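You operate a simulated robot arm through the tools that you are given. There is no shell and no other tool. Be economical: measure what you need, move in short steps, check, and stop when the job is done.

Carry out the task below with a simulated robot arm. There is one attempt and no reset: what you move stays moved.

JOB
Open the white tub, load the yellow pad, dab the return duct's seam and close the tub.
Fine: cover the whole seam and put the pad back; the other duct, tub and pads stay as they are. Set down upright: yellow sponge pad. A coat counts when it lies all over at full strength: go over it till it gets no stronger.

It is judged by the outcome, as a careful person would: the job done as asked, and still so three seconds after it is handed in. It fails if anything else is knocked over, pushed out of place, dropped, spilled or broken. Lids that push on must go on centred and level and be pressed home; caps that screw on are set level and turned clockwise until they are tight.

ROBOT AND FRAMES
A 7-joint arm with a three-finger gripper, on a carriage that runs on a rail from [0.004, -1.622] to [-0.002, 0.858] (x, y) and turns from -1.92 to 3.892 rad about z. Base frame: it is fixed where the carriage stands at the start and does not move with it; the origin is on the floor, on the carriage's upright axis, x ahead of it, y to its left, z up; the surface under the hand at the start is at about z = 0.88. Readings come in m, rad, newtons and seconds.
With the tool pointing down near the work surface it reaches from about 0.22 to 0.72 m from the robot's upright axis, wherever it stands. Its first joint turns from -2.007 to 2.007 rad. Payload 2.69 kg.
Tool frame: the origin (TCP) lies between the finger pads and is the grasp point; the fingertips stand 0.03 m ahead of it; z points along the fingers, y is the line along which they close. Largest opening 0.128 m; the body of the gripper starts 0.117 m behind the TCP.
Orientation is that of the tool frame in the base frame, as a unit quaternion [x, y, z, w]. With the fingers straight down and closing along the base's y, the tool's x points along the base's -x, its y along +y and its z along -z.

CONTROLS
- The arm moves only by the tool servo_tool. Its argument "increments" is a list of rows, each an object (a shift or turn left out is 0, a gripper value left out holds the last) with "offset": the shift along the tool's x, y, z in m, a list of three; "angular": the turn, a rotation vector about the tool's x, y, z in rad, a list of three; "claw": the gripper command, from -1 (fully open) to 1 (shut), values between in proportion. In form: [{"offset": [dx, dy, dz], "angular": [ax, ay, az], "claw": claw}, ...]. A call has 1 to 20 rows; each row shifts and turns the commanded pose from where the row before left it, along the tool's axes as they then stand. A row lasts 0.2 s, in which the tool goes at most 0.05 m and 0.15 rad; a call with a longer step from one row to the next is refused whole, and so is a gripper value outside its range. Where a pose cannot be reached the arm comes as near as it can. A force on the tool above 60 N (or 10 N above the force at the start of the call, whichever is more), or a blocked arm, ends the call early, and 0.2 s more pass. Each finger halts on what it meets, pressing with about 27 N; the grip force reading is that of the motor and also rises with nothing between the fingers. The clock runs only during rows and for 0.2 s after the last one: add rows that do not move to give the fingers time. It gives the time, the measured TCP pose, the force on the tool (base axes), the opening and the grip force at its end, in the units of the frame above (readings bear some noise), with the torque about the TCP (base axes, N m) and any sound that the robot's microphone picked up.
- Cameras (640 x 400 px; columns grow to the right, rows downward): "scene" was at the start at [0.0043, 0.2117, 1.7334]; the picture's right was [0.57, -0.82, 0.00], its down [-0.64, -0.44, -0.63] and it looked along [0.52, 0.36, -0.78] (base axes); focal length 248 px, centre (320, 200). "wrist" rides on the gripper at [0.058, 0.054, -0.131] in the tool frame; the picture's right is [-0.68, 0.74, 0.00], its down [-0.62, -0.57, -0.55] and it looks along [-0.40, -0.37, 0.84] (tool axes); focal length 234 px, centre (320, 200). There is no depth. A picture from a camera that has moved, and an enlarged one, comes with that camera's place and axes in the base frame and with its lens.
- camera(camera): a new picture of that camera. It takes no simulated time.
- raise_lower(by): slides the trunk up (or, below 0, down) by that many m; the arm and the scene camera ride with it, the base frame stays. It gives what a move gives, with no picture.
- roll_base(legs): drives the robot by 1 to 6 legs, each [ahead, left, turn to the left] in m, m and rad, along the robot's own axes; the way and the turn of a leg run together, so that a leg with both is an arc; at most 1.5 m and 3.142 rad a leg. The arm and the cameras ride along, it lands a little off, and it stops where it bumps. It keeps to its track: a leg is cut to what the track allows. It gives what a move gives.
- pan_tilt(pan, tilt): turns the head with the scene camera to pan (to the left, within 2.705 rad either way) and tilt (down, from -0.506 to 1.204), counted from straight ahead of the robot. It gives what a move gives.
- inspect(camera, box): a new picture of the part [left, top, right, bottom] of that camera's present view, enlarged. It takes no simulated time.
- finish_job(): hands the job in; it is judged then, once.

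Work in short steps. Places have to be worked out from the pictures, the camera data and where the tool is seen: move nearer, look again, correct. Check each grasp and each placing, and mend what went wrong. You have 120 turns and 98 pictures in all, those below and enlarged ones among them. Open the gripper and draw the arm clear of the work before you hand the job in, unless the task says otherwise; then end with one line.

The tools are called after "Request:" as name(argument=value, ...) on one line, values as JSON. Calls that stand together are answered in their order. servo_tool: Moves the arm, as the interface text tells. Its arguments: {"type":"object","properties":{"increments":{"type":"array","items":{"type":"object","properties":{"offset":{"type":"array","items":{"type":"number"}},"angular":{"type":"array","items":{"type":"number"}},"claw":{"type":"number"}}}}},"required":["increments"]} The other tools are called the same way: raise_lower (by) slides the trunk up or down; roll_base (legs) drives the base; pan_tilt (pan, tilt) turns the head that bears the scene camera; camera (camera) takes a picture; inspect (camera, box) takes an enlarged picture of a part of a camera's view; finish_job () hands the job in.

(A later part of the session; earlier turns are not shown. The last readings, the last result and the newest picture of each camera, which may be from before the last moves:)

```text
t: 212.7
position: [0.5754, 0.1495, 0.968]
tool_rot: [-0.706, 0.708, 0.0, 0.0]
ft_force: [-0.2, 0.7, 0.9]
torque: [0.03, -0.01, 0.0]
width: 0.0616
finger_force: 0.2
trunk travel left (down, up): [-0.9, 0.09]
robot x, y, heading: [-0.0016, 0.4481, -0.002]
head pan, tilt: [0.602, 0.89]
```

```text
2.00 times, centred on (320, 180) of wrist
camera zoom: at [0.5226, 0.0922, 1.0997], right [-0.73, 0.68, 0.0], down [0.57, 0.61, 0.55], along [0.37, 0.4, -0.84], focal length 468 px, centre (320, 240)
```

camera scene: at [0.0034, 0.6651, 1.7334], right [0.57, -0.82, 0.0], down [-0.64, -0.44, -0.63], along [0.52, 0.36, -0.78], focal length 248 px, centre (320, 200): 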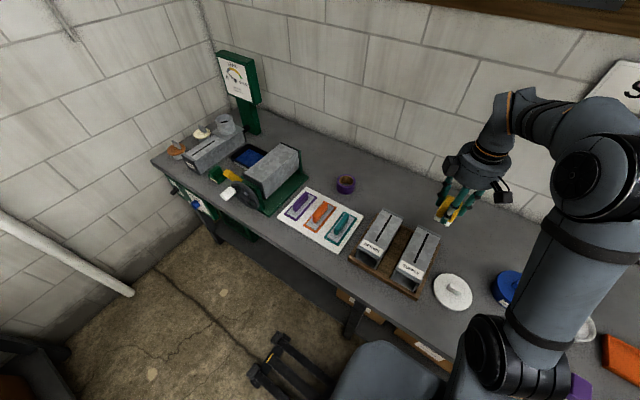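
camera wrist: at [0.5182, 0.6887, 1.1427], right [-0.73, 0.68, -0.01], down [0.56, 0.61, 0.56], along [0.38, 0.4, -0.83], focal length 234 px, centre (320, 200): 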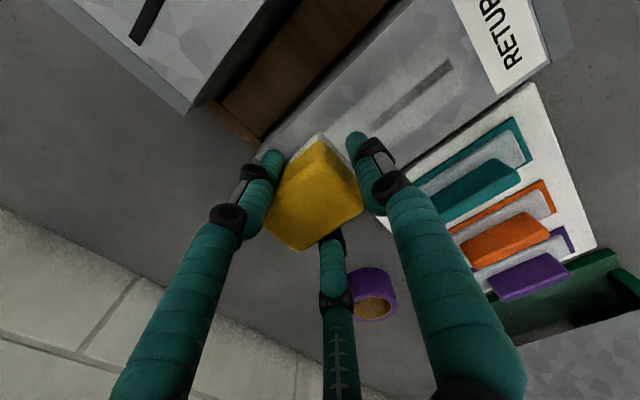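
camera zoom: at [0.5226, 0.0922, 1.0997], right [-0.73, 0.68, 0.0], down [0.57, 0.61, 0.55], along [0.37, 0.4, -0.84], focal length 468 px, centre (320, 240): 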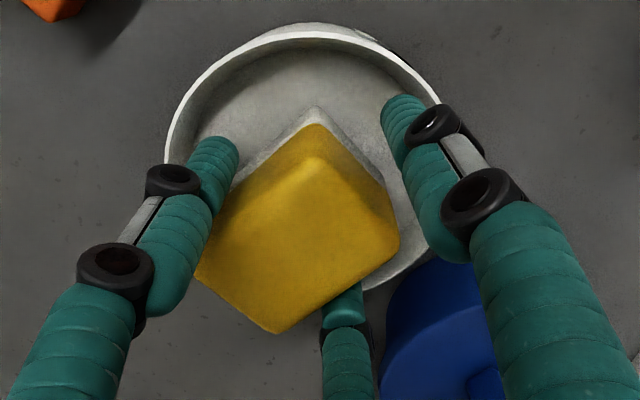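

The pad stands in the sealant. Close again.

Request:
servo_tool(increments=[{"offset": [0, 0, -0.002]}, {"claw": 1}, {"claw": 1}, {"claw": 1}, {"claw": 1}, {}])

Request:
servo_tool(increments=[{"offset": [0, 0, -0.03]}, {"offset": [0, 0, -0.04]}, {"offset": [0, 0, -0.04]}, {"offset": [0, 0, -0.03]}, {}])

Request:
inspect(camera="wrist", box=[220, 80, 420, 280])

```text
t: 214.1
position: [0.5762, 0.1497, 0.9698]
tool_rot: [-0.705, 0.709, 0.0, 0.0]
ft_force: [1.6, -0.9, 1.4]
torque: [-0.01, 0.0, -0.02]
width: 0.0534
finger_force: 26.5
trunk travel left (down, up): [-0.9, 0.09]
robot x, y, heading: [-0.0041, 0.4455, -0.001]
head pan, tilt: [0.602, 0.89]
```

```text
t: 215.3
position: [0.5779, 0.1509, 1.108]
tool_rot: [-0.706, 0.708, 0.0, 0.0]
ft_force: [0.5, 0.2, -0.8]
torque: [0.01, 0.0, 0.01]
width: 0.0536
finger_force: 27.4
trunk travel left (down, up): [-0.9, 0.09]
robot x, y, heading: [-0.0019, 0.4496, -0.007]
head pan, tilt: [0.602, 0.89]
```

```text
2.00 times, centred on (320, 180) of wrist
camera zoom: at [0.5244, 0.0929, 1.2391], right [-0.73, 0.68, 0.0], down [0.57, 0.61, 0.55], along [0.37, 0.4, -0.84], focal length 468 px, centre (320, 240)
```

zoom: 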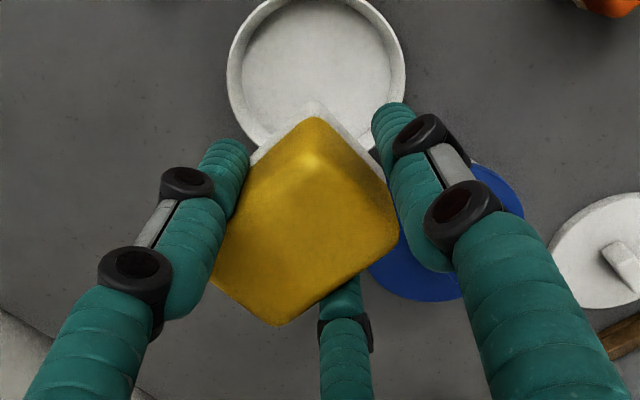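

Regripped well. Go to the near end of the seam; contact should now be near z 1.022.

Request:
servo_tool(increments=[{"offset": [-0.0427, 0.0074, 0]}, {"offset": [-0.0427, 0.0074, 0]}, {"offset": [-0.0427, 0.0074, 0]}, {"offset": [-0.0427, 0.0074, 0]}, {"offset": [-0.0427, 0.0074, 0]}, {"offset": [-0.0427, 0.0074, 0]}, {"offset": [-0.0427, 0.0074, 0]}, {"offset": [-0.0427, 0.0074, 0]}, {"offset": [-0.0427, 0.0074, 0]}, {"offset": [-0.0427, 0.0074, 0]}, {"offset": [-0.0427, 0.0074, 0]}, {"offset": [-0.0427, 0.0074, 0]}, {"offset": [-0.0427, 0.0074, 0]}, {"offset": [-0.0427, 0.0074, 0]}, {}, {}])

Request:
servo_tool(increments=[{"offset": [0, 0, 0.045]}, {"offset": [0, 0, 0.035]}, {}])

```text
t: 218.7
position: [0.4749, 0.746, 1.1102]
tool_rot: [-0.706, 0.708, 0.0, 0.0]
ft_force: [0.1, 0.7, -0.7]
torque: [-0.03, -0.01, 0.0]
width: 0.0534
finger_force: 27.0
trunk travel left (down, up): [-0.9, 0.09]
robot x, y, heading: [-0.0026, 0.4469, -0.008]
head pan, tilt: [0.602, 0.89]
```

```text
t: 219.5
position: [0.4724, 0.7478, 1.0289]
tool_rot: [-0.705, 0.709, 0.0, 0.0]
ft_force: [0.2, 0.8, -0.6]
torque: [0.0, 0.0, 0.0]
width: 0.0535
finger_force: 26.5
trunk travel left (down, up): [-0.9, 0.09]
robot x, y, heading: [-0.0007, 0.446, -0.0]
head pan, tilt: [0.602, 0.89]
```

Shift +5 mm in x and step down to contact.

Request:
servo_tool(increments=[{"offset": [0, -0.005, 0.003]}, {"offset": [0, 0, 0.002]}, {}])

Request:
servo_tool(increments=[{"offset": [0, 0, 0.0015]}, {}])

Request:
servo_tool(increments=[{"offset": [0, 0, 0.001]}, {}])

Request:
servo_tool(increments=[{"offset": [0, 0, 0.001]}, {}])

```text
t: 220.3
position: [0.4798, 0.7482, 1.0255]
tool_rot: [-0.706, 0.708, 0.0, 0.0]
ft_force: [-1.0, -0.4, -0.4]
torque: [-0.01, 0.0, 0.0]
width: 0.0535
finger_force: 27.4
trunk travel left (down, up): [-0.9, 0.09]
robot x, y, heading: [0.0003, 0.4482, -0.003]
head pan, tilt: [0.602, 0.89]
```

```text
t: 220.9
position: [0.4797, 0.7463, 1.0237]
tool_rot: [-0.706, 0.708, 0.0, 0.0]
ft_force: [0.3, 0.3, -1.0]
torque: [0.0, 0.0, 0.02]
width: 0.0533
finger_force: 26.6
trunk travel left (down, up): [-0.9, 0.09]
robot x, y, heading: [0.0013, 0.4482, -0.006]
head pan, tilt: [0.602, 0.89]
```

```text
t: 221.5
position: [0.4793, 0.7467, 1.0228]
tool_rot: [-0.706, 0.708, 0.0, 0.001]
ft_force: [-0.1, 0.3, -0.3]
torque: [0.0, -0.04, -0.01]
width: 0.0536
finger_force: 27.3
trunk travel left (down, up): [-0.9, 0.09]
robot x, y, heading: [-0.0014, 0.4453, -0.007]
head pan, tilt: [0.602, 0.89]
```

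```text
t: 222.1
position: [0.481, 0.7472, 1.0229]
tool_rot: [-0.706, 0.709, 0.0, 0.0]
ft_force: [-1.9, 1.2, 3.6]
torque: [0.02, 0.07, -0.05]
width: 0.0535
finger_force: 27.0
trunk travel left (down, up): [-0.9, 0.09]
robot x, y, heading: [0.0011, 0.4497, -0.002]
head pan, tilt: [0.602, 0.89]
```

Contact, well balanced. Press to ~12 N and do repeated dabs here.

Request:
servo_tool(increments=[{"offset": [0, 0.002, 0.001]}, {}, {}])

Request:
servo_tool(increments=[{"offset": [0, 0, -0.008]}, {"offset": [0, 0, 0.008]}, {}, {}, {"offset": [0, 0, -0.008]}, {"offset": [0, 0, 0.008]}, {}, {}])

Request:
servo_tool(increments=[{"offset": [0, 0, -0.045]}, {"offset": [0, 0, -0.045]}, {"offset": [0.0425, -0.02, 0]}, {"offset": [0.0425, -0.02, 0]}, {"offset": [0.0425, -0.02, 0]}, {"offset": [0.0425, -0.02, 0]}, {}])

Request:
inspect(camera="scene", box=[380, 212, 408, 244])

```text
t: 222.9
position: [0.478, 0.7473, 1.0226]
tool_rot: [-0.706, 0.708, -0.001, 0.002]
ft_force: [6.6, 1.0, 17.9]
torque: [-0.04, -0.24, 0.04]
width: 0.0536
finger_force: 27.1
trunk travel left (down, up): [-0.9, 0.09]
robot x, y, heading: [-0.0012, 0.4479, -0.005]
head pan, tilt: [0.602, 0.89]
```

```text
t: 224.7
position: [0.4792, 0.7453, 1.0229]
tool_rot: [-0.705, 0.709, 0.0, 0.001]
ft_force: [-1.4, -0.4, 14.5]
torque: [-0.09, -0.13, -0.01]
width: 0.0536
finger_force: 26.6
trunk travel left (down, up): [-0.9, 0.09]
robot x, y, heading: [-0.0049, 0.4471, -0.005]
head pan, tilt: [0.602, 0.89]
```

```text
t: 226.3
position: [0.5557, 0.5791, 1.1098]
tool_rot: [-0.706, 0.708, -0.001, -0.001]
ft_force: [-0.1, 0.2, -0.9]
torque: [-0.04, -0.02, 0.01]
width: 0.0535
finger_force: 26.8
trunk travel left (down, up): [-0.9, 0.09]
robot x, y, heading: [-0.0036, 0.4471, -0.008]
head pan, tilt: [0.602, 0.89]
```

```text
12.50 times, centred on (394, 228) of scene
camera zoom: at [0.0033, 0.6615, 1.7332], right [0.56, -0.83, 0.0], down [-0.64, -0.44, -0.63], along [0.52, 0.35, -0.78], focal length 3102 px, centre (-605, -150)
```

zoom: 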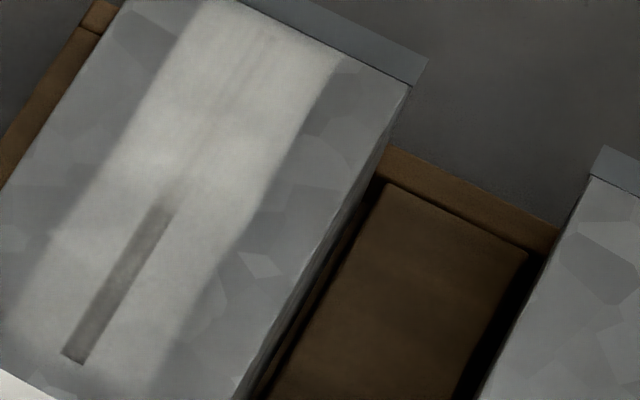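

Small gain; strength builds up with loads. Do another load/dab cycle on the near half, more compactly. First the tub.

Request:
servo_tool(increments=[{"offset": [0.043, -0.0021, 0]}, {"offset": [0.043, -0.0021, 0]}, {"offset": [0.043, -0.0021, 0]}, {"offset": [0.043, -0.0021, 0]}, {"offset": [0.043, -0.0021, 0]}, {"offset": [0.043, -0.0021, 0]}, {"offset": [0.043, -0.0021, 0]}, {"offset": [0.043, -0.0021, 0]}, {"offset": [0.043, -0.0021, 0]}, {"offset": [0.043, -0.0021, 0]}, {}, {}, {"offset": [0, 0, 0.045]}, {"offset": [0, 0, 0.045]}, {"offset": [0, 0, 0.04]}, {"offset": [0, 0, 0.007]}, {}])

Request:
servo_tool(increments=[{"offset": [0, 0, 0.001]}, {}])

Request:
servo_tool(increments=[{"offset": [0, 0, 0.001]}, {}])

Request:
servo_tool(increments=[{"offset": [0, 0, 0.001]}, {}])

Request:
servo_tool(increments=[{"offset": [0, 0, 0.001]}, {}, {}])

```text
t: 229.9
position: [0.5773, 0.1459, 0.9733]
tool_rot: [-0.706, 0.708, 0.001, 0.0]
ft_force: [0.5, 0.4, 0.0]
torque: [0.0, -0.01, 0.01]
width: 0.0535
finger_force: 26.3
trunk travel left (down, up): [-0.9, 0.09]
robot x, y, heading: [-0.0027, 0.4463, 0.0]
head pan, tilt: [0.602, 0.89]
```

```text
t: 230.5
position: [0.5761, 0.1465, 0.972]
tool_rot: [-0.706, 0.709, 0.0, -0.001]
ft_force: [-0.4, 0.8, -1.0]
torque: [0.01, -0.04, 0.05]
width: 0.0533
finger_force: 26.8
trunk travel left (down, up): [-0.9, 0.09]
robot x, y, heading: [-0.0037, 0.4472, -0.004]
head pan, tilt: [0.602, 0.89]
```

```text
t: 231.1
position: [0.578, 0.1459, 0.9715]
tool_rot: [-0.706, 0.708, 0.0, 0.001]
ft_force: [0.1, 0.0, -1.0]
torque: [0.0, 0.01, 0.03]
width: 0.0538
finger_force: 27.2
trunk travel left (down, up): [-0.9, 0.09]
robot x, y, heading: [0.0001, 0.4471, -0.003]
head pan, tilt: [0.602, 0.89]
```

```text
t: 231.7
position: [0.5762, 0.146, 0.9715]
tool_rot: [-0.706, 0.708, 0.0, 0.0]
ft_force: [0.3, 0.1, -0.4]
torque: [0.04, -0.01, 0.0]
width: 0.0538
finger_force: 27.2
trunk travel left (down, up): [-0.9, 0.09]
robot x, y, heading: [-0.0034, 0.4495, -0.005]
head pan, tilt: [0.602, 0.89]
```

```text
t: 232.5
position: [0.5763, 0.1463, 0.9707]
tool_rot: [-0.705, 0.709, -0.001, 0.0]
ft_force: [-0.2, -0.1, 6.1]
torque: [0.04, -0.12, 0.0]
width: 0.0534
finger_force: 27.1
trunk travel left (down, up): [-0.9, 0.09]
robot x, y, heading: [-0.0018, 0.4471, -0.009]
head pan, tilt: [0.602, 0.89]
```

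Press a bit more with a dwell, then travel to x≈0.500 and step to contact.

Request:
servo_tool(increments=[{"offset": [0, 0, 0.001]}, {}, {}, {}, {"offset": [0, 0, -0.02]}, {"offset": [0, 0, -0.04]}, {"offset": [0, 0, -0.04]}, {"offset": [0, 0, -0.04]}, {}])

Request:
servo_tool(increments=[{"offset": [-0.0429, 0.0055, 0]}, {"offset": [-0.0429, 0.0055, 0]}, {"offset": [-0.0429, 0.0055, 0]}, {"offset": [-0.0429, 0.0055, 0]}, {"offset": [-0.0429, 0.0055, 0]}, {"offset": [-0.0429, 0.0055, 0]}, {"offset": [-0.0429, 0.0055, 0]}, {"offset": [-0.0429, 0.0055, 0]}, {"offset": [-0.0429, 0.0055, 0]}, {"offset": [-0.0429, 0.0055, 0]}, {"offset": [-0.0429, 0.0055, 0]}, {"offset": [-0.0429, 0.0055, 0]}, {"offset": [-0.0429, 0.0055, 0]}, {"offset": [-0.0429, 0.0055, 0]}, {}, {}, {"offset": [0, 0, 0.045]}, {"offset": [0, 0, 0.037]}, {}])

Request:
servo_tool(increments=[{"offset": [0, 0, 0.002]}, {}])

Request:
servo_tool(increments=[{"offset": [0, 0, 0.001]}, {}])

Request:
servo_tool(increments=[{"offset": [0, 0, 0.001]}, {}])

```text
t: 234.5
position: [0.5776, 0.1463, 1.1076]
tool_rot: [-0.706, 0.709, 0.0, -0.001]
ft_force: [-0.2, -0.3, -1.3]
torque: [0.01, 0.03, 0.01]
width: 0.0535
finger_force: 27.6
trunk travel left (down, up): [-0.9, 0.09]
robot x, y, heading: [-0.0022, 0.4505, -0.006]
head pan, tilt: [0.602, 0.89]
```

```text
t: 238.5
position: [0.5039, 0.7473, 1.027]
tool_rot: [-0.706, 0.709, 0.0, 0.0]
ft_force: [0.2, -0.2, 0.1]
torque: [0.0, 0.01, 0.0]
width: 0.0535
finger_force: 26.9
trunk travel left (down, up): [-0.9, 0.09]
robot x, y, heading: [0.0025, 0.4431, -0.004]
head pan, tilt: [0.602, 0.89]
```

```text
t: 239.1
position: [0.5046, 0.7473, 1.0244]
tool_rot: [-0.706, 0.709, 0.0, 0.0]
ft_force: [0.6, 0.2, -0.2]
torque: [-0.01, 0.02, 0.01]
width: 0.0537
finger_force: 26.8
trunk travel left (down, up): [-0.9, 0.09]
robot x, y, heading: [-0.0052, 0.4511, -0.006]
head pan, tilt: [0.602, 0.89]
```

```text
t: 239.7
position: [0.504, 0.749, 1.0256]
tool_rot: [-0.706, 0.708, 0.0, 0.0]
ft_force: [-0.6, -0.3, -0.3]
torque: [-0.01, 0.02, 0.01]
width: 0.0536
finger_force: 27.3
trunk travel left (down, up): [-0.9, 0.09]
robot x, y, heading: [-0.0032, 0.447, 0.002]
head pan, tilt: [0.602, 0.89]
```

```text
t: 240.3
position: [0.5021, 0.7486, 1.0228]
tool_rot: [-0.706, 0.708, -0.001, 0.0]
ft_force: [-0.3, 0.4, -1.1]
torque: [-0.01, 0.04, -0.03]
width: 0.0535
finger_force: 27.1
trunk travel left (down, up): [-0.9, 0.09]
robot x, y, heading: [0.0008, 0.4488, -0.004]
head pan, tilt: [0.602, 0.89]
```

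Press with longer dwells at x≈0.50, then x≈0.479, and look.

Request:
servo_tool(increments=[{"offset": [0, 0, 0.001]}, {}, {"offset": [0, 0, 0.001]}, {}, {}, {}, {}])

Request:
servo_tool(increments=[{"offset": [0, 0, -0.008]}, {"offset": [0, 0, 0.008]}, {}, {}, {}, {}, {"offset": [0, 0, -0.008]}, {"offset": [0, 0.024, 0]}, {"offset": [0, 0, 0.008]}, {}, {}, {}])

Request:
servo_tool(increments=[{"offset": [0, 0, 0.0005]}, {}, {}, {"offset": [0, 0, -0.008]}, {"offset": [0, 0, 0.008]}, {}, {}, {}])

Request:
servo_tool(increments=[{"offset": [0, 0, -0.045]}, {"offset": [0, 0, -0.045]}, {"offset": [0.0425, -0.02, 0]}, {"offset": [0.0425, -0.02, 0]}, {"offset": [0.0425, -0.02, 0]}, {"offset": [0.0425, -0.02, 0]}, {}])

Request:
inspect(camera="scene", box=[380, 212, 408, 244])

```text
t: 241.9
position: [0.5027, 0.7479, 1.0215]
tool_rot: [-0.706, 0.708, 0.0, 0.0]
ft_force: [2.4, 2.4, 10.2]
torque: [0.05, -0.28, 0.0]
width: 0.0537
finger_force: 26.5
trunk travel left (down, up): [-0.9, 0.09]
robot x, y, heading: [0.0006, 0.4488, -0.004]
head pan, tilt: [0.602, 0.89]
```

```text
t: 244.5
position: [0.4775, 0.7466, 1.0215]
tool_rot: [-0.706, 0.708, -0.001, 0.003]
ft_force: [-0.9, 0.6, 20.8]
torque: [-0.06, -0.05, 0.01]
width: 0.0536
finger_force: 27.1
trunk travel left (down, up): [-0.9, 0.09]
robot x, y, heading: [-0.0038, 0.4496, -0.003]
head pan, tilt: [0.602, 0.89]
```

```text
t: 246.3
position: [0.4784, 0.7466, 1.0217]
tool_rot: [-0.705, 0.709, 0.0, 0.001]
ft_force: [-1.6, -2.2, 7.0]
torque: [-0.13, -0.28, -0.11]
width: 0.0536
finger_force: 27.0
trunk travel left (down, up): [-0.9, 0.09]
robot x, y, heading: [0.0006, 0.45, -0.006]
head pan, tilt: [0.602, 0.89]
```

```text
t: 247.9
position: [0.5584, 0.5805, 1.1116]
tool_rot: [-0.706, 0.708, 0.0, -0.001]
ft_force: [0.0, 0.5, -1.2]
torque: [-0.08, -0.03, -0.01]
width: 0.0536
finger_force: 27.0
trunk travel left (down, up): [-0.9, 0.09]
robot x, y, heading: [-0.0025, 0.4509, -0.004]
head pan, tilt: [0.602, 0.89]
```

```text
12.50 times, centred on (394, 228) of scene
camera zoom: at [0.0032, 0.6615, 1.7332], right [0.56, -0.83, 0.0], down [-0.64, -0.44, -0.63], along [0.52, 0.35, -0.78], focal length 3102 px, centre (-605, -150)
```

zoom: 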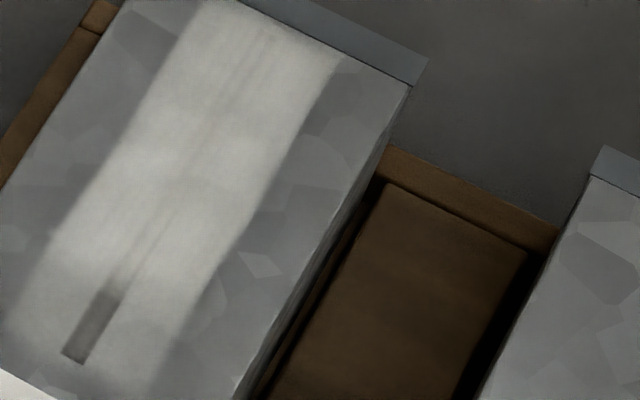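

Full now except the last ~25 mm at the near end; the patch edge shows the pad reaches only ~7 mm behind the TCP, so I need TCP x≈0.469. Reload.

Request:
servo_tool(increments=[{"offset": [0.043, -0.0019, 0]}, {"offset": [0.043, -0.0019, 0]}, {"offset": [0.043, -0.0019, 0]}, {"offset": [0.043, -0.0019, 0]}, {"offset": [0.043, -0.0019, 0]}, {"offset": [0.043, -0.0019, 0]}, {"offset": [0.043, -0.0019, 0]}, {"offset": [0.043, -0.0019, 0]}, {"offset": [0.043, -0.0019, 0]}, {"offset": [0.043, -0.0019, 0]}, {}, {}, {"offset": [0, 0, 0.045]}, {"offset": [0, 0, 0.045]}, {"offset": [0, 0, 0.04]}, {"offset": [0, 0, 0.01]}, {}])

Request:
servo_tool(increments=[{"offset": [0, 0, 0.001]}, {}])

Request:
servo_tool(increments=[{"offset": [0, 0, 0.001]}, {}])

Request:
servo_tool(increments=[{"offset": [0, 0, 0.001]}, {}, {}])

```text
t: 251.5
position: [0.5753, 0.1469, 0.9719]
tool_rot: [-0.705, 0.709, -0.001, 0.0]
ft_force: [0.4, -0.2, 0.0]
torque: [0.0, 0.02, -0.02]
width: 0.0533
finger_force: 27.6
trunk travel left (down, up): [-0.9, 0.09]
robot x, y, heading: [0.0001, 0.4466, -0.004]
head pan, tilt: [0.602, 0.89]
```

```text
t: 252.1
position: [0.5755, 0.145, 0.9704]
tool_rot: [-0.706, 0.708, 0.0, 0.0]
ft_force: [0.6, 0.7, -0.5]
torque: [0.01, 0.03, 0.0]
width: 0.0537
finger_force: 26.9
trunk travel left (down, up): [-0.9, 0.09]
robot x, y, heading: [0.003, 0.4469, -0.002]
head pan, tilt: [0.602, 0.89]
```

```text
t: 252.7
position: [0.5751, 0.1461, 0.9699]
tool_rot: [-0.705, 0.71, -0.001, 0.001]
ft_force: [0.1, 0.8, 1.7]
torque: [0.02, -0.08, 0.03]
width: 0.0534
finger_force: 27.4
trunk travel left (down, up): [-0.9, 0.09]
robot x, y, heading: [-0.0025, 0.4487, -0.002]
head pan, tilt: [0.602, 0.89]
```

```text
t: 253.5
position: [0.5755, 0.1462, 0.97]
tool_rot: [-0.706, 0.708, -0.001, 0.0]
ft_force: [0.6, -0.8, 6.6]
torque: [-0.02, -0.25, -0.02]
width: 0.0533
finger_force: 27.0
trunk travel left (down, up): [-0.9, 0.09]
robot x, y, heading: [-0.0024, 0.4472, -0.005]
head pan, tilt: [0.602, 0.89]
```

Press, dwell, then travel to x≈0.469 and step to contact.

Request:
servo_tool(increments=[{"offset": [0, 0, 0.001]}, {}, {}, {}, {"offset": [0, 0, -0.02]}, {"offset": [0, 0, -0.04]}, {"offset": [0, 0, -0.04]}, {"offset": [0, 0, -0.04]}, {}])

Request:
servo_tool(increments=[{"offset": [-0.0429, 0.0078, 0]}, {"offset": [-0.0429, 0.0078, 0]}, {"offset": [-0.0429, 0.0078, 0]}, {"offset": [-0.0429, 0.0078, 0]}, {"offset": [-0.0429, 0.0078, 0]}, {"offset": [-0.0429, 0.0078, 0]}, {"offset": [-0.0429, 0.0078, 0]}, {"offset": [-0.0429, 0.0078, 0]}, {"offset": [-0.0429, 0.0078, 0]}, {"offset": [-0.0429, 0.0078, 0]}, {"offset": [-0.0429, 0.0078, 0]}, {"offset": [-0.0429, 0.0078, 0]}, {"offset": [-0.0429, 0.0078, 0]}, {"offset": [-0.0429, 0.0078, 0]}, {}, {}, {"offset": [0, 0, 0.045]}, {"offset": [0, 0, 0.037]}, {}])

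Request:
servo_tool(increments=[{"offset": [0, 0, 0.002]}, {}])

Request:
inspect(camera="scene", box=[365, 200, 415, 250])

```text
t: 255.5
position: [0.5773, 0.1453, 1.1085]
tool_rot: [-0.706, 0.708, 0.001, -0.001]
ft_force: [0.1, -0.3, -0.2]
torque: [0.02, 0.01, 0.01]
width: 0.0536
finger_force: 26.7
trunk travel left (down, up): [-0.9, 0.09]
robot x, y, heading: [-0.0032, 0.4484, -0.008]
head pan, tilt: [0.602, 0.89]
```

```text
t: 259.5
position: [0.4689, 0.7479, 1.0252]
tool_rot: [-0.705, 0.709, 0.0, 0.0]
ft_force: [-0.4, 0.8, -0.7]
torque: [0.05, -0.01, -0.02]
width: 0.0534
finger_force: 26.5
trunk travel left (down, up): [-0.9, 0.09]
robot x, y, heading: [-0.0058, 0.4481, -0.002]
head pan, tilt: [0.602, 0.89]
```

```text
t: 260.1
position: [0.4696, 0.7483, 1.0232]
tool_rot: [-0.705, 0.709, 0.0, 0.0]
ft_force: [0.1, 0.3, 0.3]
torque: [0.03, 0.01, -0.02]
width: 0.0535
finger_force: 26.9
trunk travel left (down, up): [-0.9, 0.09]
robot x, y, heading: [0.0023, 0.4496, -0.008]
head pan, tilt: [0.602, 0.89]
```

```text
8.00 times, centred on (390, 225) of scene
camera zoom: at [0.0041, 0.6593, 1.7334], right [0.56, -0.83, 0.0], down [-0.64, -0.44, -0.63], along [0.52, 0.35, -0.78], focal length 1985 px, centre (-240, 0)
```

zoom: 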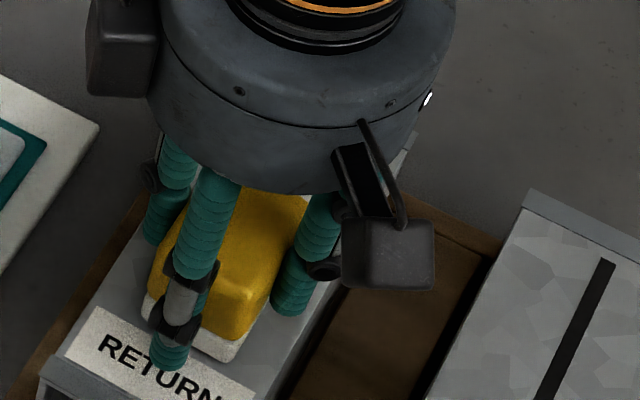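

The sponge edge sits just past the seam's end. Press with dwells and repeat dabs.

Request:
servo_tool(increments=[{"offset": [0, 0, 0.001]}, {}, {"offset": [0, 0, 0.001]}, {}, {}])

Request:
servo_tool(increments=[{"offset": [0, 0, 0.0008]}, {}, {}, {}])

Request:
servo_tool(increments=[{"offset": [0, 0, -0.008]}, {"offset": [0, 0, 0.008]}, {}, {}, {}, {"offset": [0, 0, -0.008]}, {"offset": [0, 0, 0.008]}, {}, {}, {}])

Request:
servo_tool(increments=[{"offset": [0, 0, -0.045]}, {"offset": [0, 0, -0.045]}, {"offset": [0.0425, -0.02, 0]}, {"offset": [0.0425, -0.02, 0]}, {"offset": [0.0425, -0.02, 0]}, {"offset": [0.0425, -0.02, 0]}, {}])

Request:
inspect(camera="scene", box=[380, 212, 408, 244])

```text
t: 261.3
position: [0.4692, 0.7489, 1.0206]
tool_rot: [-0.706, 0.708, 0.0, 0.001]
ft_force: [1.6, 0.2, 5.1]
torque: [-0.01, -0.33, 0.01]
width: 0.0536
finger_force: 27.5
trunk travel left (down, up): [-0.9, 0.09]
robot x, y, heading: [0.0033, 0.4457, -0.008]
head pan, tilt: [0.602, 0.89]
```

```text
t: 262.3
position: [0.4687, 0.748, 1.0211]
tool_rot: [-0.706, 0.709, 0.0, 0.001]
ft_force: [4.6, 0.8, 15.1]
torque: [-0.05, -0.54, 0.02]
width: 0.0533
finger_force: 27.3
trunk travel left (down, up): [-0.9, 0.09]
robot x, y, heading: [-0.0028, 0.447, -0.006]
head pan, tilt: [0.602, 0.89]
```

```text
t: 264.5
position: [0.4683, 0.7474, 1.0204]
tool_rot: [-0.706, 0.708, 0.001, 0.0]
ft_force: [-0.8, -0.2, 6.8]
torque: [-0.09, -0.08, -0.01]
width: 0.0537
finger_force: 27.4
trunk travel left (down, up): [-0.9, 0.09]
robot x, y, heading: [0.0004, 0.4446, -0.004]
head pan, tilt: [0.602, 0.89]
```

```text
t: 266.1
position: [0.5447, 0.5784, 1.1064]
tool_rot: [-0.706, 0.708, -0.002, -0.001]
ft_force: [0.6, -0.1, -1.1]
torque: [-0.04, -0.01, 0.0]
width: 0.0537
finger_force: 27.6
trunk travel left (down, up): [-0.9, 0.09]
robot x, y, heading: [-0.0, 0.4477, -0.006]
head pan, tilt: [0.602, 0.89]
```

```text
12.50 times, centred on (394, 228) of scene
camera zoom: at [0.0032, 0.6615, 1.7332], right [0.56, -0.83, 0.0], down [-0.64, -0.44, -0.63], along [0.52, 0.35, -0.78], focal length 3102 px, centre (-605, -150)
```

zoom: 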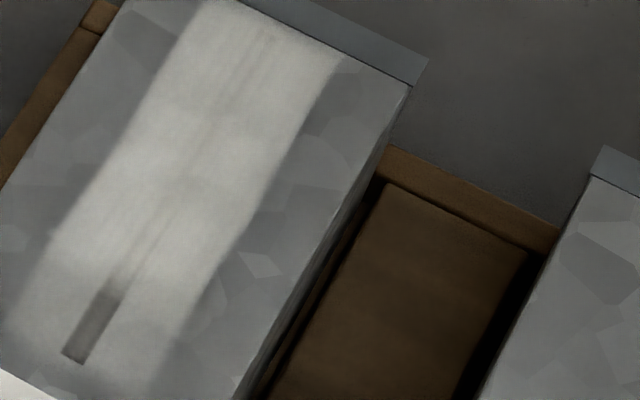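

Contact levers show the +x side of the sponge bearing, so the near edge was neither wetted nor pressed. Tilt the tool +0.025 rad to bring that edge down, and reload with that tilt.

Request:
servo_tool(increments=[{"angular": [0.025, 0, 0]}, {}, {"offset": [0.043, -0.0032, 0]}, {"offset": [0.043, -0.0032, 0]}, {"offset": [0.043, -0.0032, 0]}, {"offset": [0.043, -0.0032, 0]}, {"offset": [0.043, -0.0032, 0]}, {"offset": [0.043, -0.0032, 0]}, {"offset": [0.043, -0.0032, 0]}, {"offset": [0.043, -0.0032, 0]}, {"offset": [0.043, -0.0032, 0]}, {"offset": [0.043, -0.0032, 0]}, {}, {}, {"offset": [0, 0, 0.045]}, {"offset": [0, 0, 0.045]}, {"offset": [0, 0, 0.04]}, {"offset": [0, 0, 0.003]}, {}])

Request:
servo_tool(increments=[{"offset": [0, 0, 0.0015]}, {}])

Request:
servo_tool(increments=[{"offset": [0, 0, 0.001]}, {}])

Request:
servo_tool(increments=[{"offset": [0, 0, 0.001]}, {}])

Request:
servo_tool(increments=[{"offset": [0, 0, 0.001]}, {}])

```text
t: 270.1
position: [0.5828, 0.1474, 0.9779]
tool_rot: [-0.706, 0.708, -0.008, 0.009]
ft_force: [1.3, 1.1, -0.4]
torque: [0.01, 0.05, 0.0]
width: 0.0536
finger_force: 26.8
trunk travel left (down, up): [-0.9, 0.09]
robot x, y, heading: [-0.0013, 0.4455, -0.005]
head pan, tilt: [0.602, 0.89]
```

```text
t: 270.7
position: [0.5817, 0.1478, 0.9762]
tool_rot: [-0.706, 0.708, -0.009, 0.009]
ft_force: [0.2, 0.2, -0.9]
torque: [0.02, 0.02, 0.03]
width: 0.0535
finger_force: 26.8
trunk travel left (down, up): [-0.9, 0.09]
robot x, y, heading: [-0.0003, 0.4503, -0.004]
head pan, tilt: [0.602, 0.89]
```

```text
t: 271.3
position: [0.5825, 0.1478, 0.9742]
tool_rot: [-0.705, 0.709, -0.008, 0.009]
ft_force: [-1.4, 1.1, 0.4]
torque: [-0.01, 0.07, 0.0]
width: 0.0534
finger_force: 27.3
trunk travel left (down, up): [-0.9, 0.09]
robot x, y, heading: [0.0014, 0.4449, 0.003]
head pan, tilt: [0.602, 0.89]
```

```text
t: 271.9
position: [0.5826, 0.148, 0.9743]
tool_rot: [-0.706, 0.708, -0.008, 0.008]
ft_force: [-0.8, 0.5, 0.4]
torque: [0.02, 0.04, 0.0]
width: 0.0535
finger_force: 27.1
trunk travel left (down, up): [-0.9, 0.09]
robot x, y, heading: [-0.003, 0.448, -0.001]
head pan, tilt: [0.602, 0.89]
```

```text
t: 272.5
position: [0.5823, 0.1467, 0.974]
tool_rot: [-0.706, 0.708, -0.009, 0.009]
ft_force: [-0.8, -0.5, -1.4]
torque: [0.03, 0.03, -0.07]
width: 0.0534
finger_force: 27.1
trunk travel left (down, up): [-0.9, 0.09]
robot x, y, heading: [-0.002, 0.448, -0.004]
head pan, tilt: [0.602, 0.89]
```

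Shift 6 mm back to −x and continue to contact.

Request:
servo_tool(increments=[{"offset": [0, 0.007, 0.001]}, {}])

Request:
servo_tool(increments=[{"offset": [0, 0, 0.0015]}, {}])

Request:
servo_tool(increments=[{"offset": [0, 0, 0.001]}, {}])

Request:
servo_tool(increments=[{"offset": [0, 0, 0.001]}, {}, {}])

Request:
servo_tool(increments=[{"offset": [0, 0, 0.001]}, {}, {}])

```text
t: 273.1
position: [0.5739, 0.1467, 0.973]
tool_rot: [-0.706, 0.708, -0.008, 0.008]
ft_force: [-0.1, -0.4, -1.4]
torque: [-0.07, -0.01, 0.0]
width: 0.0536
finger_force: 26.9
trunk travel left (down, up): [-0.9, 0.09]
robot x, y, heading: [-0.0044, 0.4474, -0.002]
head pan, tilt: [0.602, 0.89]
```

```text
t: 273.7
position: [0.5746, 0.1463, 0.9706]
tool_rot: [-0.705, 0.709, -0.009, 0.009]
ft_force: [-0.3, -0.5, -0.7]
torque: [0.02, 0.01, -0.01]
width: 0.0535
finger_force: 27.2
trunk travel left (down, up): [-0.9, 0.09]
robot x, y, heading: [-0.0025, 0.4452, -0.005]
head pan, tilt: [0.602, 0.89]
```

```text
t: 274.3
position: [0.5745, 0.1474, 0.9685]
tool_rot: [-0.706, 0.708, -0.008, 0.009]
ft_force: [0.1, -0.2, -0.7]
torque: [0.02, 0.0, -0.02]
width: 0.0533
finger_force: 27.2
trunk travel left (down, up): [-0.9, 0.09]
robot x, y, heading: [-0.0018, 0.4483, 0.001]
head pan, tilt: [0.602, 0.89]
```

```text
t: 275.1
position: [0.5743, 0.1474, 0.9694]
tool_rot: [-0.706, 0.708, -0.009, 0.01]
ft_force: [0.8, 0.7, 2.2]
torque: [0.08, 0.05, 0.0]
width: 0.0536
finger_force: 26.7
trunk travel left (down, up): [-0.9, 0.09]
robot x, y, heading: [-0.0044, 0.4509, -0.002]
head pan, tilt: [0.602, 0.89]
```

```text
t: 275.9
position: [0.5746, 0.1461, 0.9681]
tool_rot: [-0.706, 0.708, -0.011, 0.009]
ft_force: [-0.3, -0.5, 10.6]
torque: [0.0, 0.17, 0.0]
width: 0.0536
finger_force: 27.1
trunk travel left (down, up): [-0.9, 0.09]
robot x, y, heading: [0.0015, 0.4489, 0.001]
head pan, tilt: [0.602, 0.89]
```

Good contact with the near edge (10.6 N). Travel to the near end and adjust there.

Request:
servo_tool(increments=[{}, {}, {"offset": [0, 0, -0.02]}, {"offset": [0, 0, -0.04]}, {"offset": [0, 0, -0.04]}, {"offset": [0, 0, -0.04]}, {}])

Request:
servo_tool(increments=[{"offset": [-0.0429, 0.0075, 0]}, {"offset": [-0.0429, 0.0075, 0]}, {"offset": [-0.0429, 0.0075, 0]}, {"offset": [-0.0429, 0.0075, 0]}, {"offset": [-0.0429, 0.0075, 0]}, {"offset": [-0.0429, 0.0075, 0]}, {"offset": [-0.0429, 0.0075, 0]}, {"offset": [-0.0429, 0.0075, 0]}, {"offset": [-0.0429, 0.0075, 0]}, {"offset": [-0.0429, 0.0075, 0]}, {"offset": [-0.0429, 0.0075, 0]}, {"offset": [-0.0429, 0.0075, 0]}, {"offset": [-0.0429, 0.0075, 0]}, {"offset": [-0.0429, 0.0075, 0]}, {}, {}, {"offset": [0, 0, 0.045]}, {"offset": [0, 0, 0.03]}, {}])

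```text
t: 277.5
position: [0.5715, 0.146, 1.1069]
tool_rot: [-0.706, 0.709, -0.009, 0.009]
ft_force: [-0.4, -1.2, -1.1]
torque: [0.01, 0.02, -0.02]
width: 0.0536
finger_force: 27.1
trunk travel left (down, up): [-0.9, 0.09]
robot x, y, heading: [0.002, 0.4466, -0.008]
head pan, tilt: [0.602, 0.89]
```

```text
t: 281.5
position: [0.4712, 0.7485, 1.031]
tool_rot: [-0.705, 0.709, -0.009, 0.009]
ft_force: [0.4, -0.5, -0.7]
torque: [-0.02, 0.02, -0.02]
width: 0.0533
finger_force: 27.2
trunk travel left (down, up): [-0.9, 0.09]
robot x, y, heading: [-0.0009, 0.4483, -0.003]
head pan, tilt: [0.602, 0.89]
```

On target. Step down.

Request:
servo_tool(increments=[{"offset": [0, 0.001, 0.007]}, {"offset": [0, 0, 0.002]}, {}])

Request:
servo_tool(increments=[{"offset": [0, 0, 0.001]}, {}])

Request:
servo_tool(increments=[{"offset": [0, 0, 0.001]}, {}, {}])

Request:
servo_tool(increments=[{"offset": [0, 0, 0.001]}, {}, {}])

```text
t: 282.3
position: [0.4692, 0.7477, 1.0216]
tool_rot: [-0.705, 0.709, -0.008, 0.009]
ft_force: [0.1, -0.4, -1.3]
torque: [0.01, 0.05, -0.03]
width: 0.0538
finger_force: 27.1
trunk travel left (down, up): [-0.9, 0.09]
robot x, y, heading: [-0.002, 0.4449, -0.011]
head pan, tilt: [0.602, 0.89]
```

```text
t: 282.9
position: [0.4701, 0.7492, 1.0209]
tool_rot: [-0.705, 0.709, -0.009, 0.01]
ft_force: [0.8, -1.0, 4.4]
torque: [-0.04, 0.03, 0.0]
width: 0.0532
finger_force: 27.8
trunk travel left (down, up): [-0.9, 0.09]
robot x, y, heading: [-0.0035, 0.4446, -0.004]
head pan, tilt: [0.602, 0.89]
```

```text
t: 283.7
position: [0.4689, 0.7494, 1.0197]
tool_rot: [-0.706, 0.708, -0.009, 0.01]
ft_force: [1.5, 0.3, 18.1]
torque: [0.02, 0.15, 0.01]
width: 0.0535
finger_force: 27.0
trunk travel left (down, up): [-0.9, 0.09]
robot x, y, heading: [0.0001, 0.4469, -0.003]
head pan, tilt: [0.602, 0.89]
```

```text
t: 284.5
position: [0.4703, 0.7487, 1.0186]
tool_rot: [-0.706, 0.708, -0.009, 0.01]
ft_force: [3.2, 1.0, 20.4]
torque: [0.06, -0.28, 0.05]
width: 0.0536
finger_force: 26.7
trunk travel left (down, up): [-0.9, 0.09]
robot x, y, heading: [-0.0013, 0.4501, -0.005]
head pan, tilt: [0.602, 0.89]
```

Level and firm now (18–20 N). A few dabs and look.

Request:
servo_tool(increments=[{}, {"offset": [0, 0, -0.008]}, {"offset": [0, 0, 0.0077]}, {}, {}, {"offset": [0, 0, -0.008]}, {"offset": [0, 0, 0.008]}, {}, {}])

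Request:
servo_tool(increments=[{"offset": [0, 0, -0.045]}, {"offset": [0, 0, -0.045]}, {"offset": [0.0425, -0.02, 0]}, {"offset": [0.0425, -0.02, 0]}, {"offset": [0.0425, -0.02, 0]}, {"offset": [0.0425, -0.02, 0]}, {}])

Request:
inspect(camera="scene", box=[380, 212, 408, 244])

```text
t: 286.5
position: [0.47, 0.7485, 1.0182]
tool_rot: [-0.705, 0.709, -0.009, 0.01]
ft_force: [-1.2, -0.5, 10.2]
torque: [-0.12, -0.05, -0.02]
width: 0.0538
finger_force: 27.1
trunk travel left (down, up): [-0.9, 0.09]
robot x, y, heading: [-0.0044, 0.4461, -0.006]
head pan, tilt: [0.602, 0.89]
```

```text
t: 288.1
position: [0.5464, 0.5784, 1.1066]
tool_rot: [-0.706, 0.708, -0.009, 0.008]
ft_force: [-0.5, 0.2, -0.3]
torque: [-0.03, 0.02, 0.01]
width: 0.0538
finger_force: 27.0
trunk travel left (down, up): [-0.9, 0.09]
robot x, y, heading: [-0.006, 0.4498, -0.004]
head pan, tilt: [0.602, 0.89]
```

```text
12.50 times, centred on (394, 228) of scene
camera zoom: at [0.0033, 0.6615, 1.7332], right [0.56, -0.83, 0.0], down [-0.64, -0.44, -0.63], along [0.52, 0.35, -0.78], focal length 3102 px, centre (-605, -150)
```

zoom: 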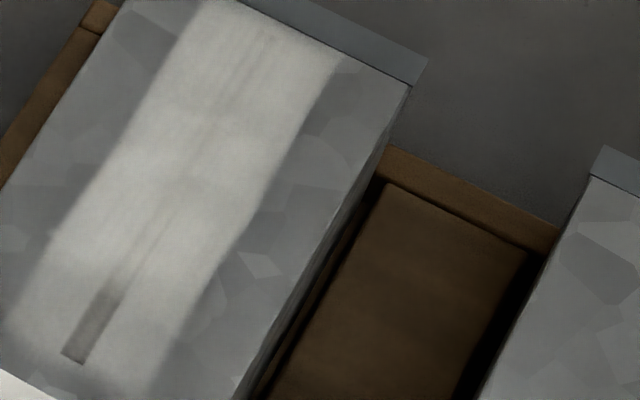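

Gaining, not yet full. Another cycle with the same tilt, in fewer calls.

Request:
servo_tool(increments=[{"offset": [0.043, -0.0025, 0]}, {"offset": [0.043, -0.0025, 0]}, {"offset": [0.043, -0.0025, 0]}, {"offset": [0.043, -0.0025, 0]}, {"offset": [0.043, -0.0025, 0]}, {"offset": [0.043, -0.0025, 0]}, {"offset": [0.043, -0.0025, 0]}, {"offset": [0.043, -0.0025, 0]}, {"offset": [0.043, -0.0025, 0]}, {"offset": [0.043, -0.0025, 0]}, {}, {}, {"offset": [0, 0, 0.045]}, {"offset": [0, 0, 0.045]}, {"offset": [0, 0, 0.04]}, {"offset": [0, 0, 0.006]}, {}])

Request:
servo_tool(increments=[{"offset": [0, 0, 0.0015]}, {}])

Request:
servo_tool(increments=[{"offset": [0, 0, 0.001]}, {}])

Request:
servo_tool(increments=[{"offset": [0, 0, 0.001]}, {}])

Request:
servo_tool(increments=[{"offset": [0, 0, 0.001]}, {}])

Request:
servo_tool(increments=[{"offset": [0, 0, 0.001]}, {}])

```text
t: 291.7
position: [0.5748, 0.1487, 0.9747]
tool_rot: [-0.705, 0.709, -0.009, 0.009]
ft_force: [0.0, 0.4, -0.7]
torque: [0.0, 0.01, -0.02]
width: 0.0536
finger_force: 27.2
trunk travel left (down, up): [-0.9, 0.09]
robot x, y, heading: [0.001, 0.4494, -0.001]
head pan, tilt: [0.602, 0.89]
```

```text
t: 292.3
position: [0.5755, 0.1475, 0.9731]
tool_rot: [-0.706, 0.709, -0.008, 0.008]
ft_force: [1.2, 0.1, -1.0]
torque: [-0.02, 0.0, -0.01]
width: 0.0535
finger_force: 26.9
trunk travel left (down, up): [-0.9, 0.09]
robot x, y, heading: [-0.0009, 0.442, -0.001]
head pan, tilt: [0.602, 0.89]
```

```text
t: 292.9
position: [0.5743, 0.1482, 0.972]
tool_rot: [-0.705, 0.709, -0.008, 0.008]
ft_force: [0.6, -0.7, -0.1]
torque: [0.01, 0.01, -0.01]
width: 0.0534
finger_force: 27.2
trunk travel left (down, up): [-0.9, 0.09]
robot x, y, heading: [-0.0037, 0.4497, -0.001]
head pan, tilt: [0.602, 0.89]
```

```text
t: 293.5
position: [0.5747, 0.1478, 0.9708]
tool_rot: [-0.705, 0.709, -0.008, 0.008]
ft_force: [0.6, 0.3, -0.6]
torque: [0.0, 0.02, 0.03]
width: 0.0534
finger_force: 26.9
trunk travel left (down, up): [-0.9, 0.09]
robot x, y, heading: [-0.0007, 0.4489, -0.004]
head pan, tilt: [0.602, 0.89]
```

```text
t: 294.1
position: [0.5742, 0.1486, 0.97]
tool_rot: [-0.705, 0.709, -0.008, 0.009]
ft_force: [0.3, -0.1, -0.3]
torque: [-0.03, -0.01, 0.01]
width: 0.0532
finger_force: 27.1
trunk travel left (down, up): [-0.9, 0.09]
robot x, y, heading: [-0.0014, 0.4474, -0.002]
head pan, tilt: [0.602, 0.89]
```

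```text
t: 294.7
position: [0.5725, 0.1482, 0.9695]
tool_rot: [-0.706, 0.708, -0.009, 0.008]
ft_force: [0.4, 0.4, -1.2]
torque: [-0.01, 0.0, -0.03]
width: 0.0534
finger_force: 26.8
trunk travel left (down, up): [-0.9, 0.09]
robot x, y, heading: [-0.004, 0.4507, -0.002]
head pan, tilt: [0.602, 0.89]
```

Continue to contact, dwell, then travel back and hover above the near end.

Request:
servo_tool(increments=[{"offset": [0, 0, 0.0015]}, {}])

Request:
servo_tool(increments=[{"offset": [0, 0, 0.001]}, {}])

Request:
servo_tool(increments=[{"offset": [0, 0, 0.0012]}, {}, {}])

Request:
servo_tool(increments=[{"offset": [0, 0, 0.0005]}, {}, {}, {"offset": [0, 0, -0.02]}, {"offset": [0, 0, -0.04]}, {"offset": [0, 0, -0.04]}, {"offset": [0, 0, -0.04]}, {}])

Request:
servo_tool(increments=[{"offset": [-0.0429, 0.0074, 0]}, {"offset": [-0.0429, 0.0074, 0]}, {"offset": [-0.0429, 0.0074, 0]}, {"offset": [-0.0429, 0.0074, 0]}, {"offset": [-0.0429, 0.0074, 0]}, {"offset": [-0.0429, 0.0074, 0]}, {"offset": [-0.0429, 0.0074, 0]}, {"offset": [-0.0429, 0.0074, 0]}, {"offset": [-0.0429, 0.0074, 0]}, {"offset": [-0.0429, 0.0074, 0]}, {"offset": [-0.0429, 0.0074, 0]}, {"offset": [-0.0429, 0.0074, 0]}, {"offset": [-0.0429, 0.0074, 0]}, {"offset": [-0.0429, 0.0074, 0]}, {}, {}, {"offset": [0, 0, 0.045]}, {"offset": [0, 0, 0.03]}, {}])

```text
t: 295.3
position: [0.574, 0.1482, 0.9675]
tool_rot: [-0.706, 0.708, -0.009, 0.008]
ft_force: [-0.3, -0.7, -1.1]
torque: [0.0, 0.04, -0.02]
width: 0.0536
finger_force: 26.7
trunk travel left (down, up): [-0.9, 0.09]
robot x, y, heading: [0.0003, 0.4481, -0.005]
head pan, tilt: [0.602, 0.89]
```

```text
t: 295.9
position: [0.5737, 0.149, 0.9685]
tool_rot: [-0.706, 0.708, -0.01, 0.009]
ft_force: [0.4, -0.2, 4.9]
torque: [0.04, -0.06, -0.02]
width: 0.0535
finger_force: 27.2
trunk travel left (down, up): [-0.9, 0.09]
robot x, y, heading: [-0.0003, 0.4508, -0.003]
head pan, tilt: [0.602, 0.89]
```

```text
t: 296.7
position: [0.574, 0.1491, 0.9667]
tool_rot: [-0.706, 0.708, -0.011, 0.009]
ft_force: [1.7, -1.5, 16.8]
torque: [0.02, -0.15, -0.07]
width: 0.0534
finger_force: 27.3
trunk travel left (down, up): [-0.9, 0.09]
robot x, y, heading: [-0.0007, 0.444, -0.003]
head pan, tilt: [0.602, 0.89]
```

```text
t: 298.5
position: [0.5721, 0.1503, 1.1039]
tool_rot: [-0.706, 0.708, -0.008, 0.008]
ft_force: [-0.3, -0.3, -0.9]
torque: [0.01, 0.06, 0.0]
width: 0.0536
finger_force: 27.2
trunk travel left (down, up): [-0.9, 0.09]
robot x, y, heading: [-0.0001, 0.4462, -0.006]
head pan, tilt: [0.602, 0.89]
```

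```text
t: 302.5
position: [0.4717, 0.7498, 1.027]
tool_rot: [-0.705, 0.709, -0.008, 0.008]
ft_force: [-0.1, 0.2, 0.2]
torque: [0.02, 0.05, -0.02]
width: 0.0537
finger_force: 27.1
trunk travel left (down, up): [-0.9, 0.09]
robot x, y, heading: [-0.0023, 0.4493, -0.002]
head pan, tilt: [0.602, 0.89]
```

Step down, press, dab several times, and look.

Request:
servo_tool(increments=[{"offset": [0, 0.002, 0.006]}, {"offset": [0, 0, 0.0015]}, {}])

Request:
servo_tool(increments=[{"offset": [0, 0, 0.001]}, {}])

Request:
servo_tool(increments=[{"offset": [0, 0, 0.001]}, {}, {}])

Request:
servo_tool(increments=[{"offset": [0, 0, 0.0005]}, {}, {}, {"offset": [0, 0, -0.008]}, {"offset": [0, 0, 0.008]}, {}, {}, {"offset": [0, 0, -0.008]}, {"offset": [0, 0, 0.008]}, {}, {}, {}])

Request:
servo_tool(increments=[{"offset": [0, 0, -0.045]}, {"offset": [0, 0, -0.045]}, {"offset": [0.0425, -0.02, 0]}, {"offset": [0.0425, -0.02, 0]}, {"offset": [0.0425, -0.02, 0]}, {"offset": [0.0425, -0.02, 0]}, {}])

Request:
inspect(camera="scene", box=[380, 212, 408, 244])

```text
t: 303.3
position: [0.4695, 0.7498, 1.0204]
tool_rot: [-0.705, 0.709, -0.008, 0.008]
ft_force: [0.0, -0.6, -1.4]
torque: [0.0, -0.02, 0.02]
width: 0.0536
finger_force: 27.0
trunk travel left (down, up): [-0.9, 0.09]
robot x, y, heading: [-0.0018, 0.4458, -0.002]
head pan, tilt: [0.602, 0.89]
```

```text
t: 303.9
position: [0.4693, 0.7507, 1.0201]
tool_rot: [-0.706, 0.708, -0.008, 0.009]
ft_force: [-0.2, 0.8, -0.2]
torque: [0.0, 0.03, 0.03]
width: 0.0539
finger_force: 27.1
trunk travel left (down, up): [-0.9, 0.09]
robot x, y, heading: [-0.0018, 0.4464, -0.003]
head pan, tilt: [0.602, 0.89]
```

```text
t: 304.7
position: [0.4708, 0.749, 1.0185]
tool_rot: [-0.706, 0.708, -0.009, 0.01]
ft_force: [-2.5, 0.9, 5.9]
torque: [0.01, -0.32, 0.04]
width: 0.0537
finger_force: 27.2
trunk travel left (down, up): [-0.9, 0.09]
robot x, y, heading: [-0.0018, 0.4458, 0.0]
head pan, tilt: [0.602, 0.89]
```

```text
t: 307.3
position: [0.4689, 0.7472, 1.0184]
tool_rot: [-0.705, 0.709, -0.008, 0.011]
ft_force: [-0.4, 0.3, 20.3]
torque: [-0.05, -0.26, -0.03]
width: 0.0539
finger_force: 27.5
trunk travel left (down, up): [-0.9, 0.09]
robot x, y, heading: [-0.0002, 0.4504, -0.006]
head pan, tilt: [0.602, 0.89]
```

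```text
t: 308.9
position: [0.5457, 0.5813, 1.1067]
tool_rot: [-0.706, 0.708, -0.01, 0.008]
ft_force: [-0.5, -0.6, -0.7]
torque: [-0.04, -0.05, 0.0]
width: 0.0539
finger_force: 26.8
trunk travel left (down, up): [-0.9, 0.09]
robot x, y, heading: [-0.0028, 0.4494, -0.009]
head pan, tilt: [0.602, 0.89]
```

```text
12.50 times, centred on (394, 228) of scene
camera zoom: at [0.003, 0.6615, 1.7332], right [0.56, -0.83, 0.0], down [-0.64, -0.44, -0.63], along [0.52, 0.35, -0.78], focal length 3102 px, centre (-605, -150)
```

zoom: 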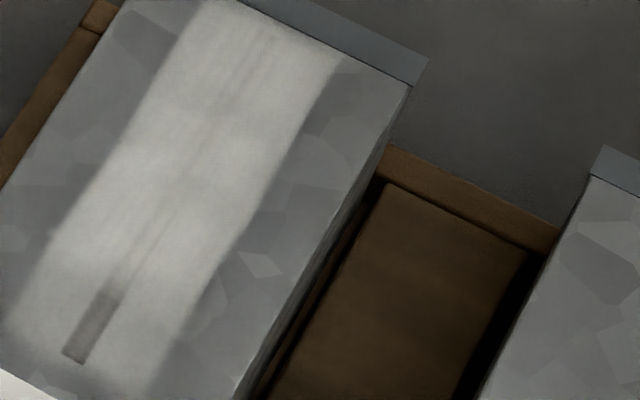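

Still gaining; one more cycle with the same sequence.

Request:
servo_tool(increments=[{"offset": [0.043, -0.0026, 0]}, {"offset": [0.043, -0.0026, 0]}, {"offset": [0.043, -0.0026, 0]}, {"offset": [0.043, -0.0026, 0]}, {"offset": [0.043, -0.0026, 0]}, {"offset": [0.043, -0.0026, 0]}, {"offset": [0.043, -0.0026, 0]}, {"offset": [0.043, -0.0026, 0]}, {"offset": [0.043, -0.0026, 0]}, {"offset": [0.043, -0.0026, 0]}, {"offset": [0.003, 0, 0]}, {}, {"offset": [0, 0, 0.045]}, {"offset": [0, 0, 0.045]}, {"offset": [0, 0, 0.04]}, {"offset": [0, 0, 0.006]}, {"offset": [0, 0, 0.006]}, {}])

Request:
servo_tool(increments=[{"offset": [0, 0, 0.001]}, {}])

Request:
servo_tool(increments=[{"offset": [0, 0, 0.001]}, {}])

Request:
servo_tool(increments=[{"offset": [0, 0, 0.001]}, {}])

Request:
servo_tool(increments=[{"offset": [0, 0, 0.001]}, {}])

```text
t: 312.7
position: [0.5745, 0.1448, 0.9687]
tool_rot: [-0.706, 0.708, -0.009, 0.009]
ft_force: [-1.0, 0.1, -1.8]
torque: [0.05, -0.01, 0.03]
width: 0.0536
finger_force: 27.0
trunk travel left (down, up): [-0.9, 0.09]
robot x, y, heading: [0.0005, 0.4422, -0.005]
head pan, tilt: [0.602, 0.89]
```

```text
t: 313.3
position: [0.5751, 0.1443, 0.9675]
tool_rot: [-0.705, 0.709, -0.008, 0.009]
ft_force: [-0.2, -0.2, -0.1]
torque: [0.03, -0.01, 0.0]
width: 0.054
finger_force: 27.1
trunk travel left (down, up): [-0.9, 0.09]
robot x, y, heading: [-0.0004, 0.4463, -0.003]
head pan, tilt: [0.602, 0.89]
```

```text
t: 313.9
position: [0.5753, 0.1451, 0.9671]
tool_rot: [-0.705, 0.709, -0.01, 0.01]
ft_force: [0.3, -1.3, 7.3]
torque: [0.11, -0.24, -0.03]
width: 0.0541
finger_force: 27.1
trunk travel left (down, up): [-0.9, 0.09]
robot x, y, heading: [-0.0028, 0.4463, -0.006]
head pan, tilt: [0.602, 0.89]
```

```text
t: 314.5
position: [0.5739, 0.1447, 0.967]
tool_rot: [-0.706, 0.708, -0.011, 0.01]
ft_force: [2.4, -2.2, 19.4]
torque: [0.03, -0.23, -0.09]
width: 0.054
finger_force: 26.9
trunk travel left (down, up): [-0.9, 0.09]
robot x, y, heading: [0.0022, 0.4465, 0.001]
head pan, tilt: [0.602, 0.89]
```

```text
t: 315.1
position: [0.5742, 0.1453, 0.9646]
tool_rot: [-0.706, 0.708, -0.01, 0.009]
ft_force: [4.1, -2.5, 22.0]
torque: [-0.08, -0.56, -0.04]
width: 0.0538
finger_force: 27.1
trunk travel left (down, up): [-0.9, 0.09]
robot x, y, heading: [-0.0017, 0.4484, -0.003]
head pan, tilt: [0.602, 0.89]
```

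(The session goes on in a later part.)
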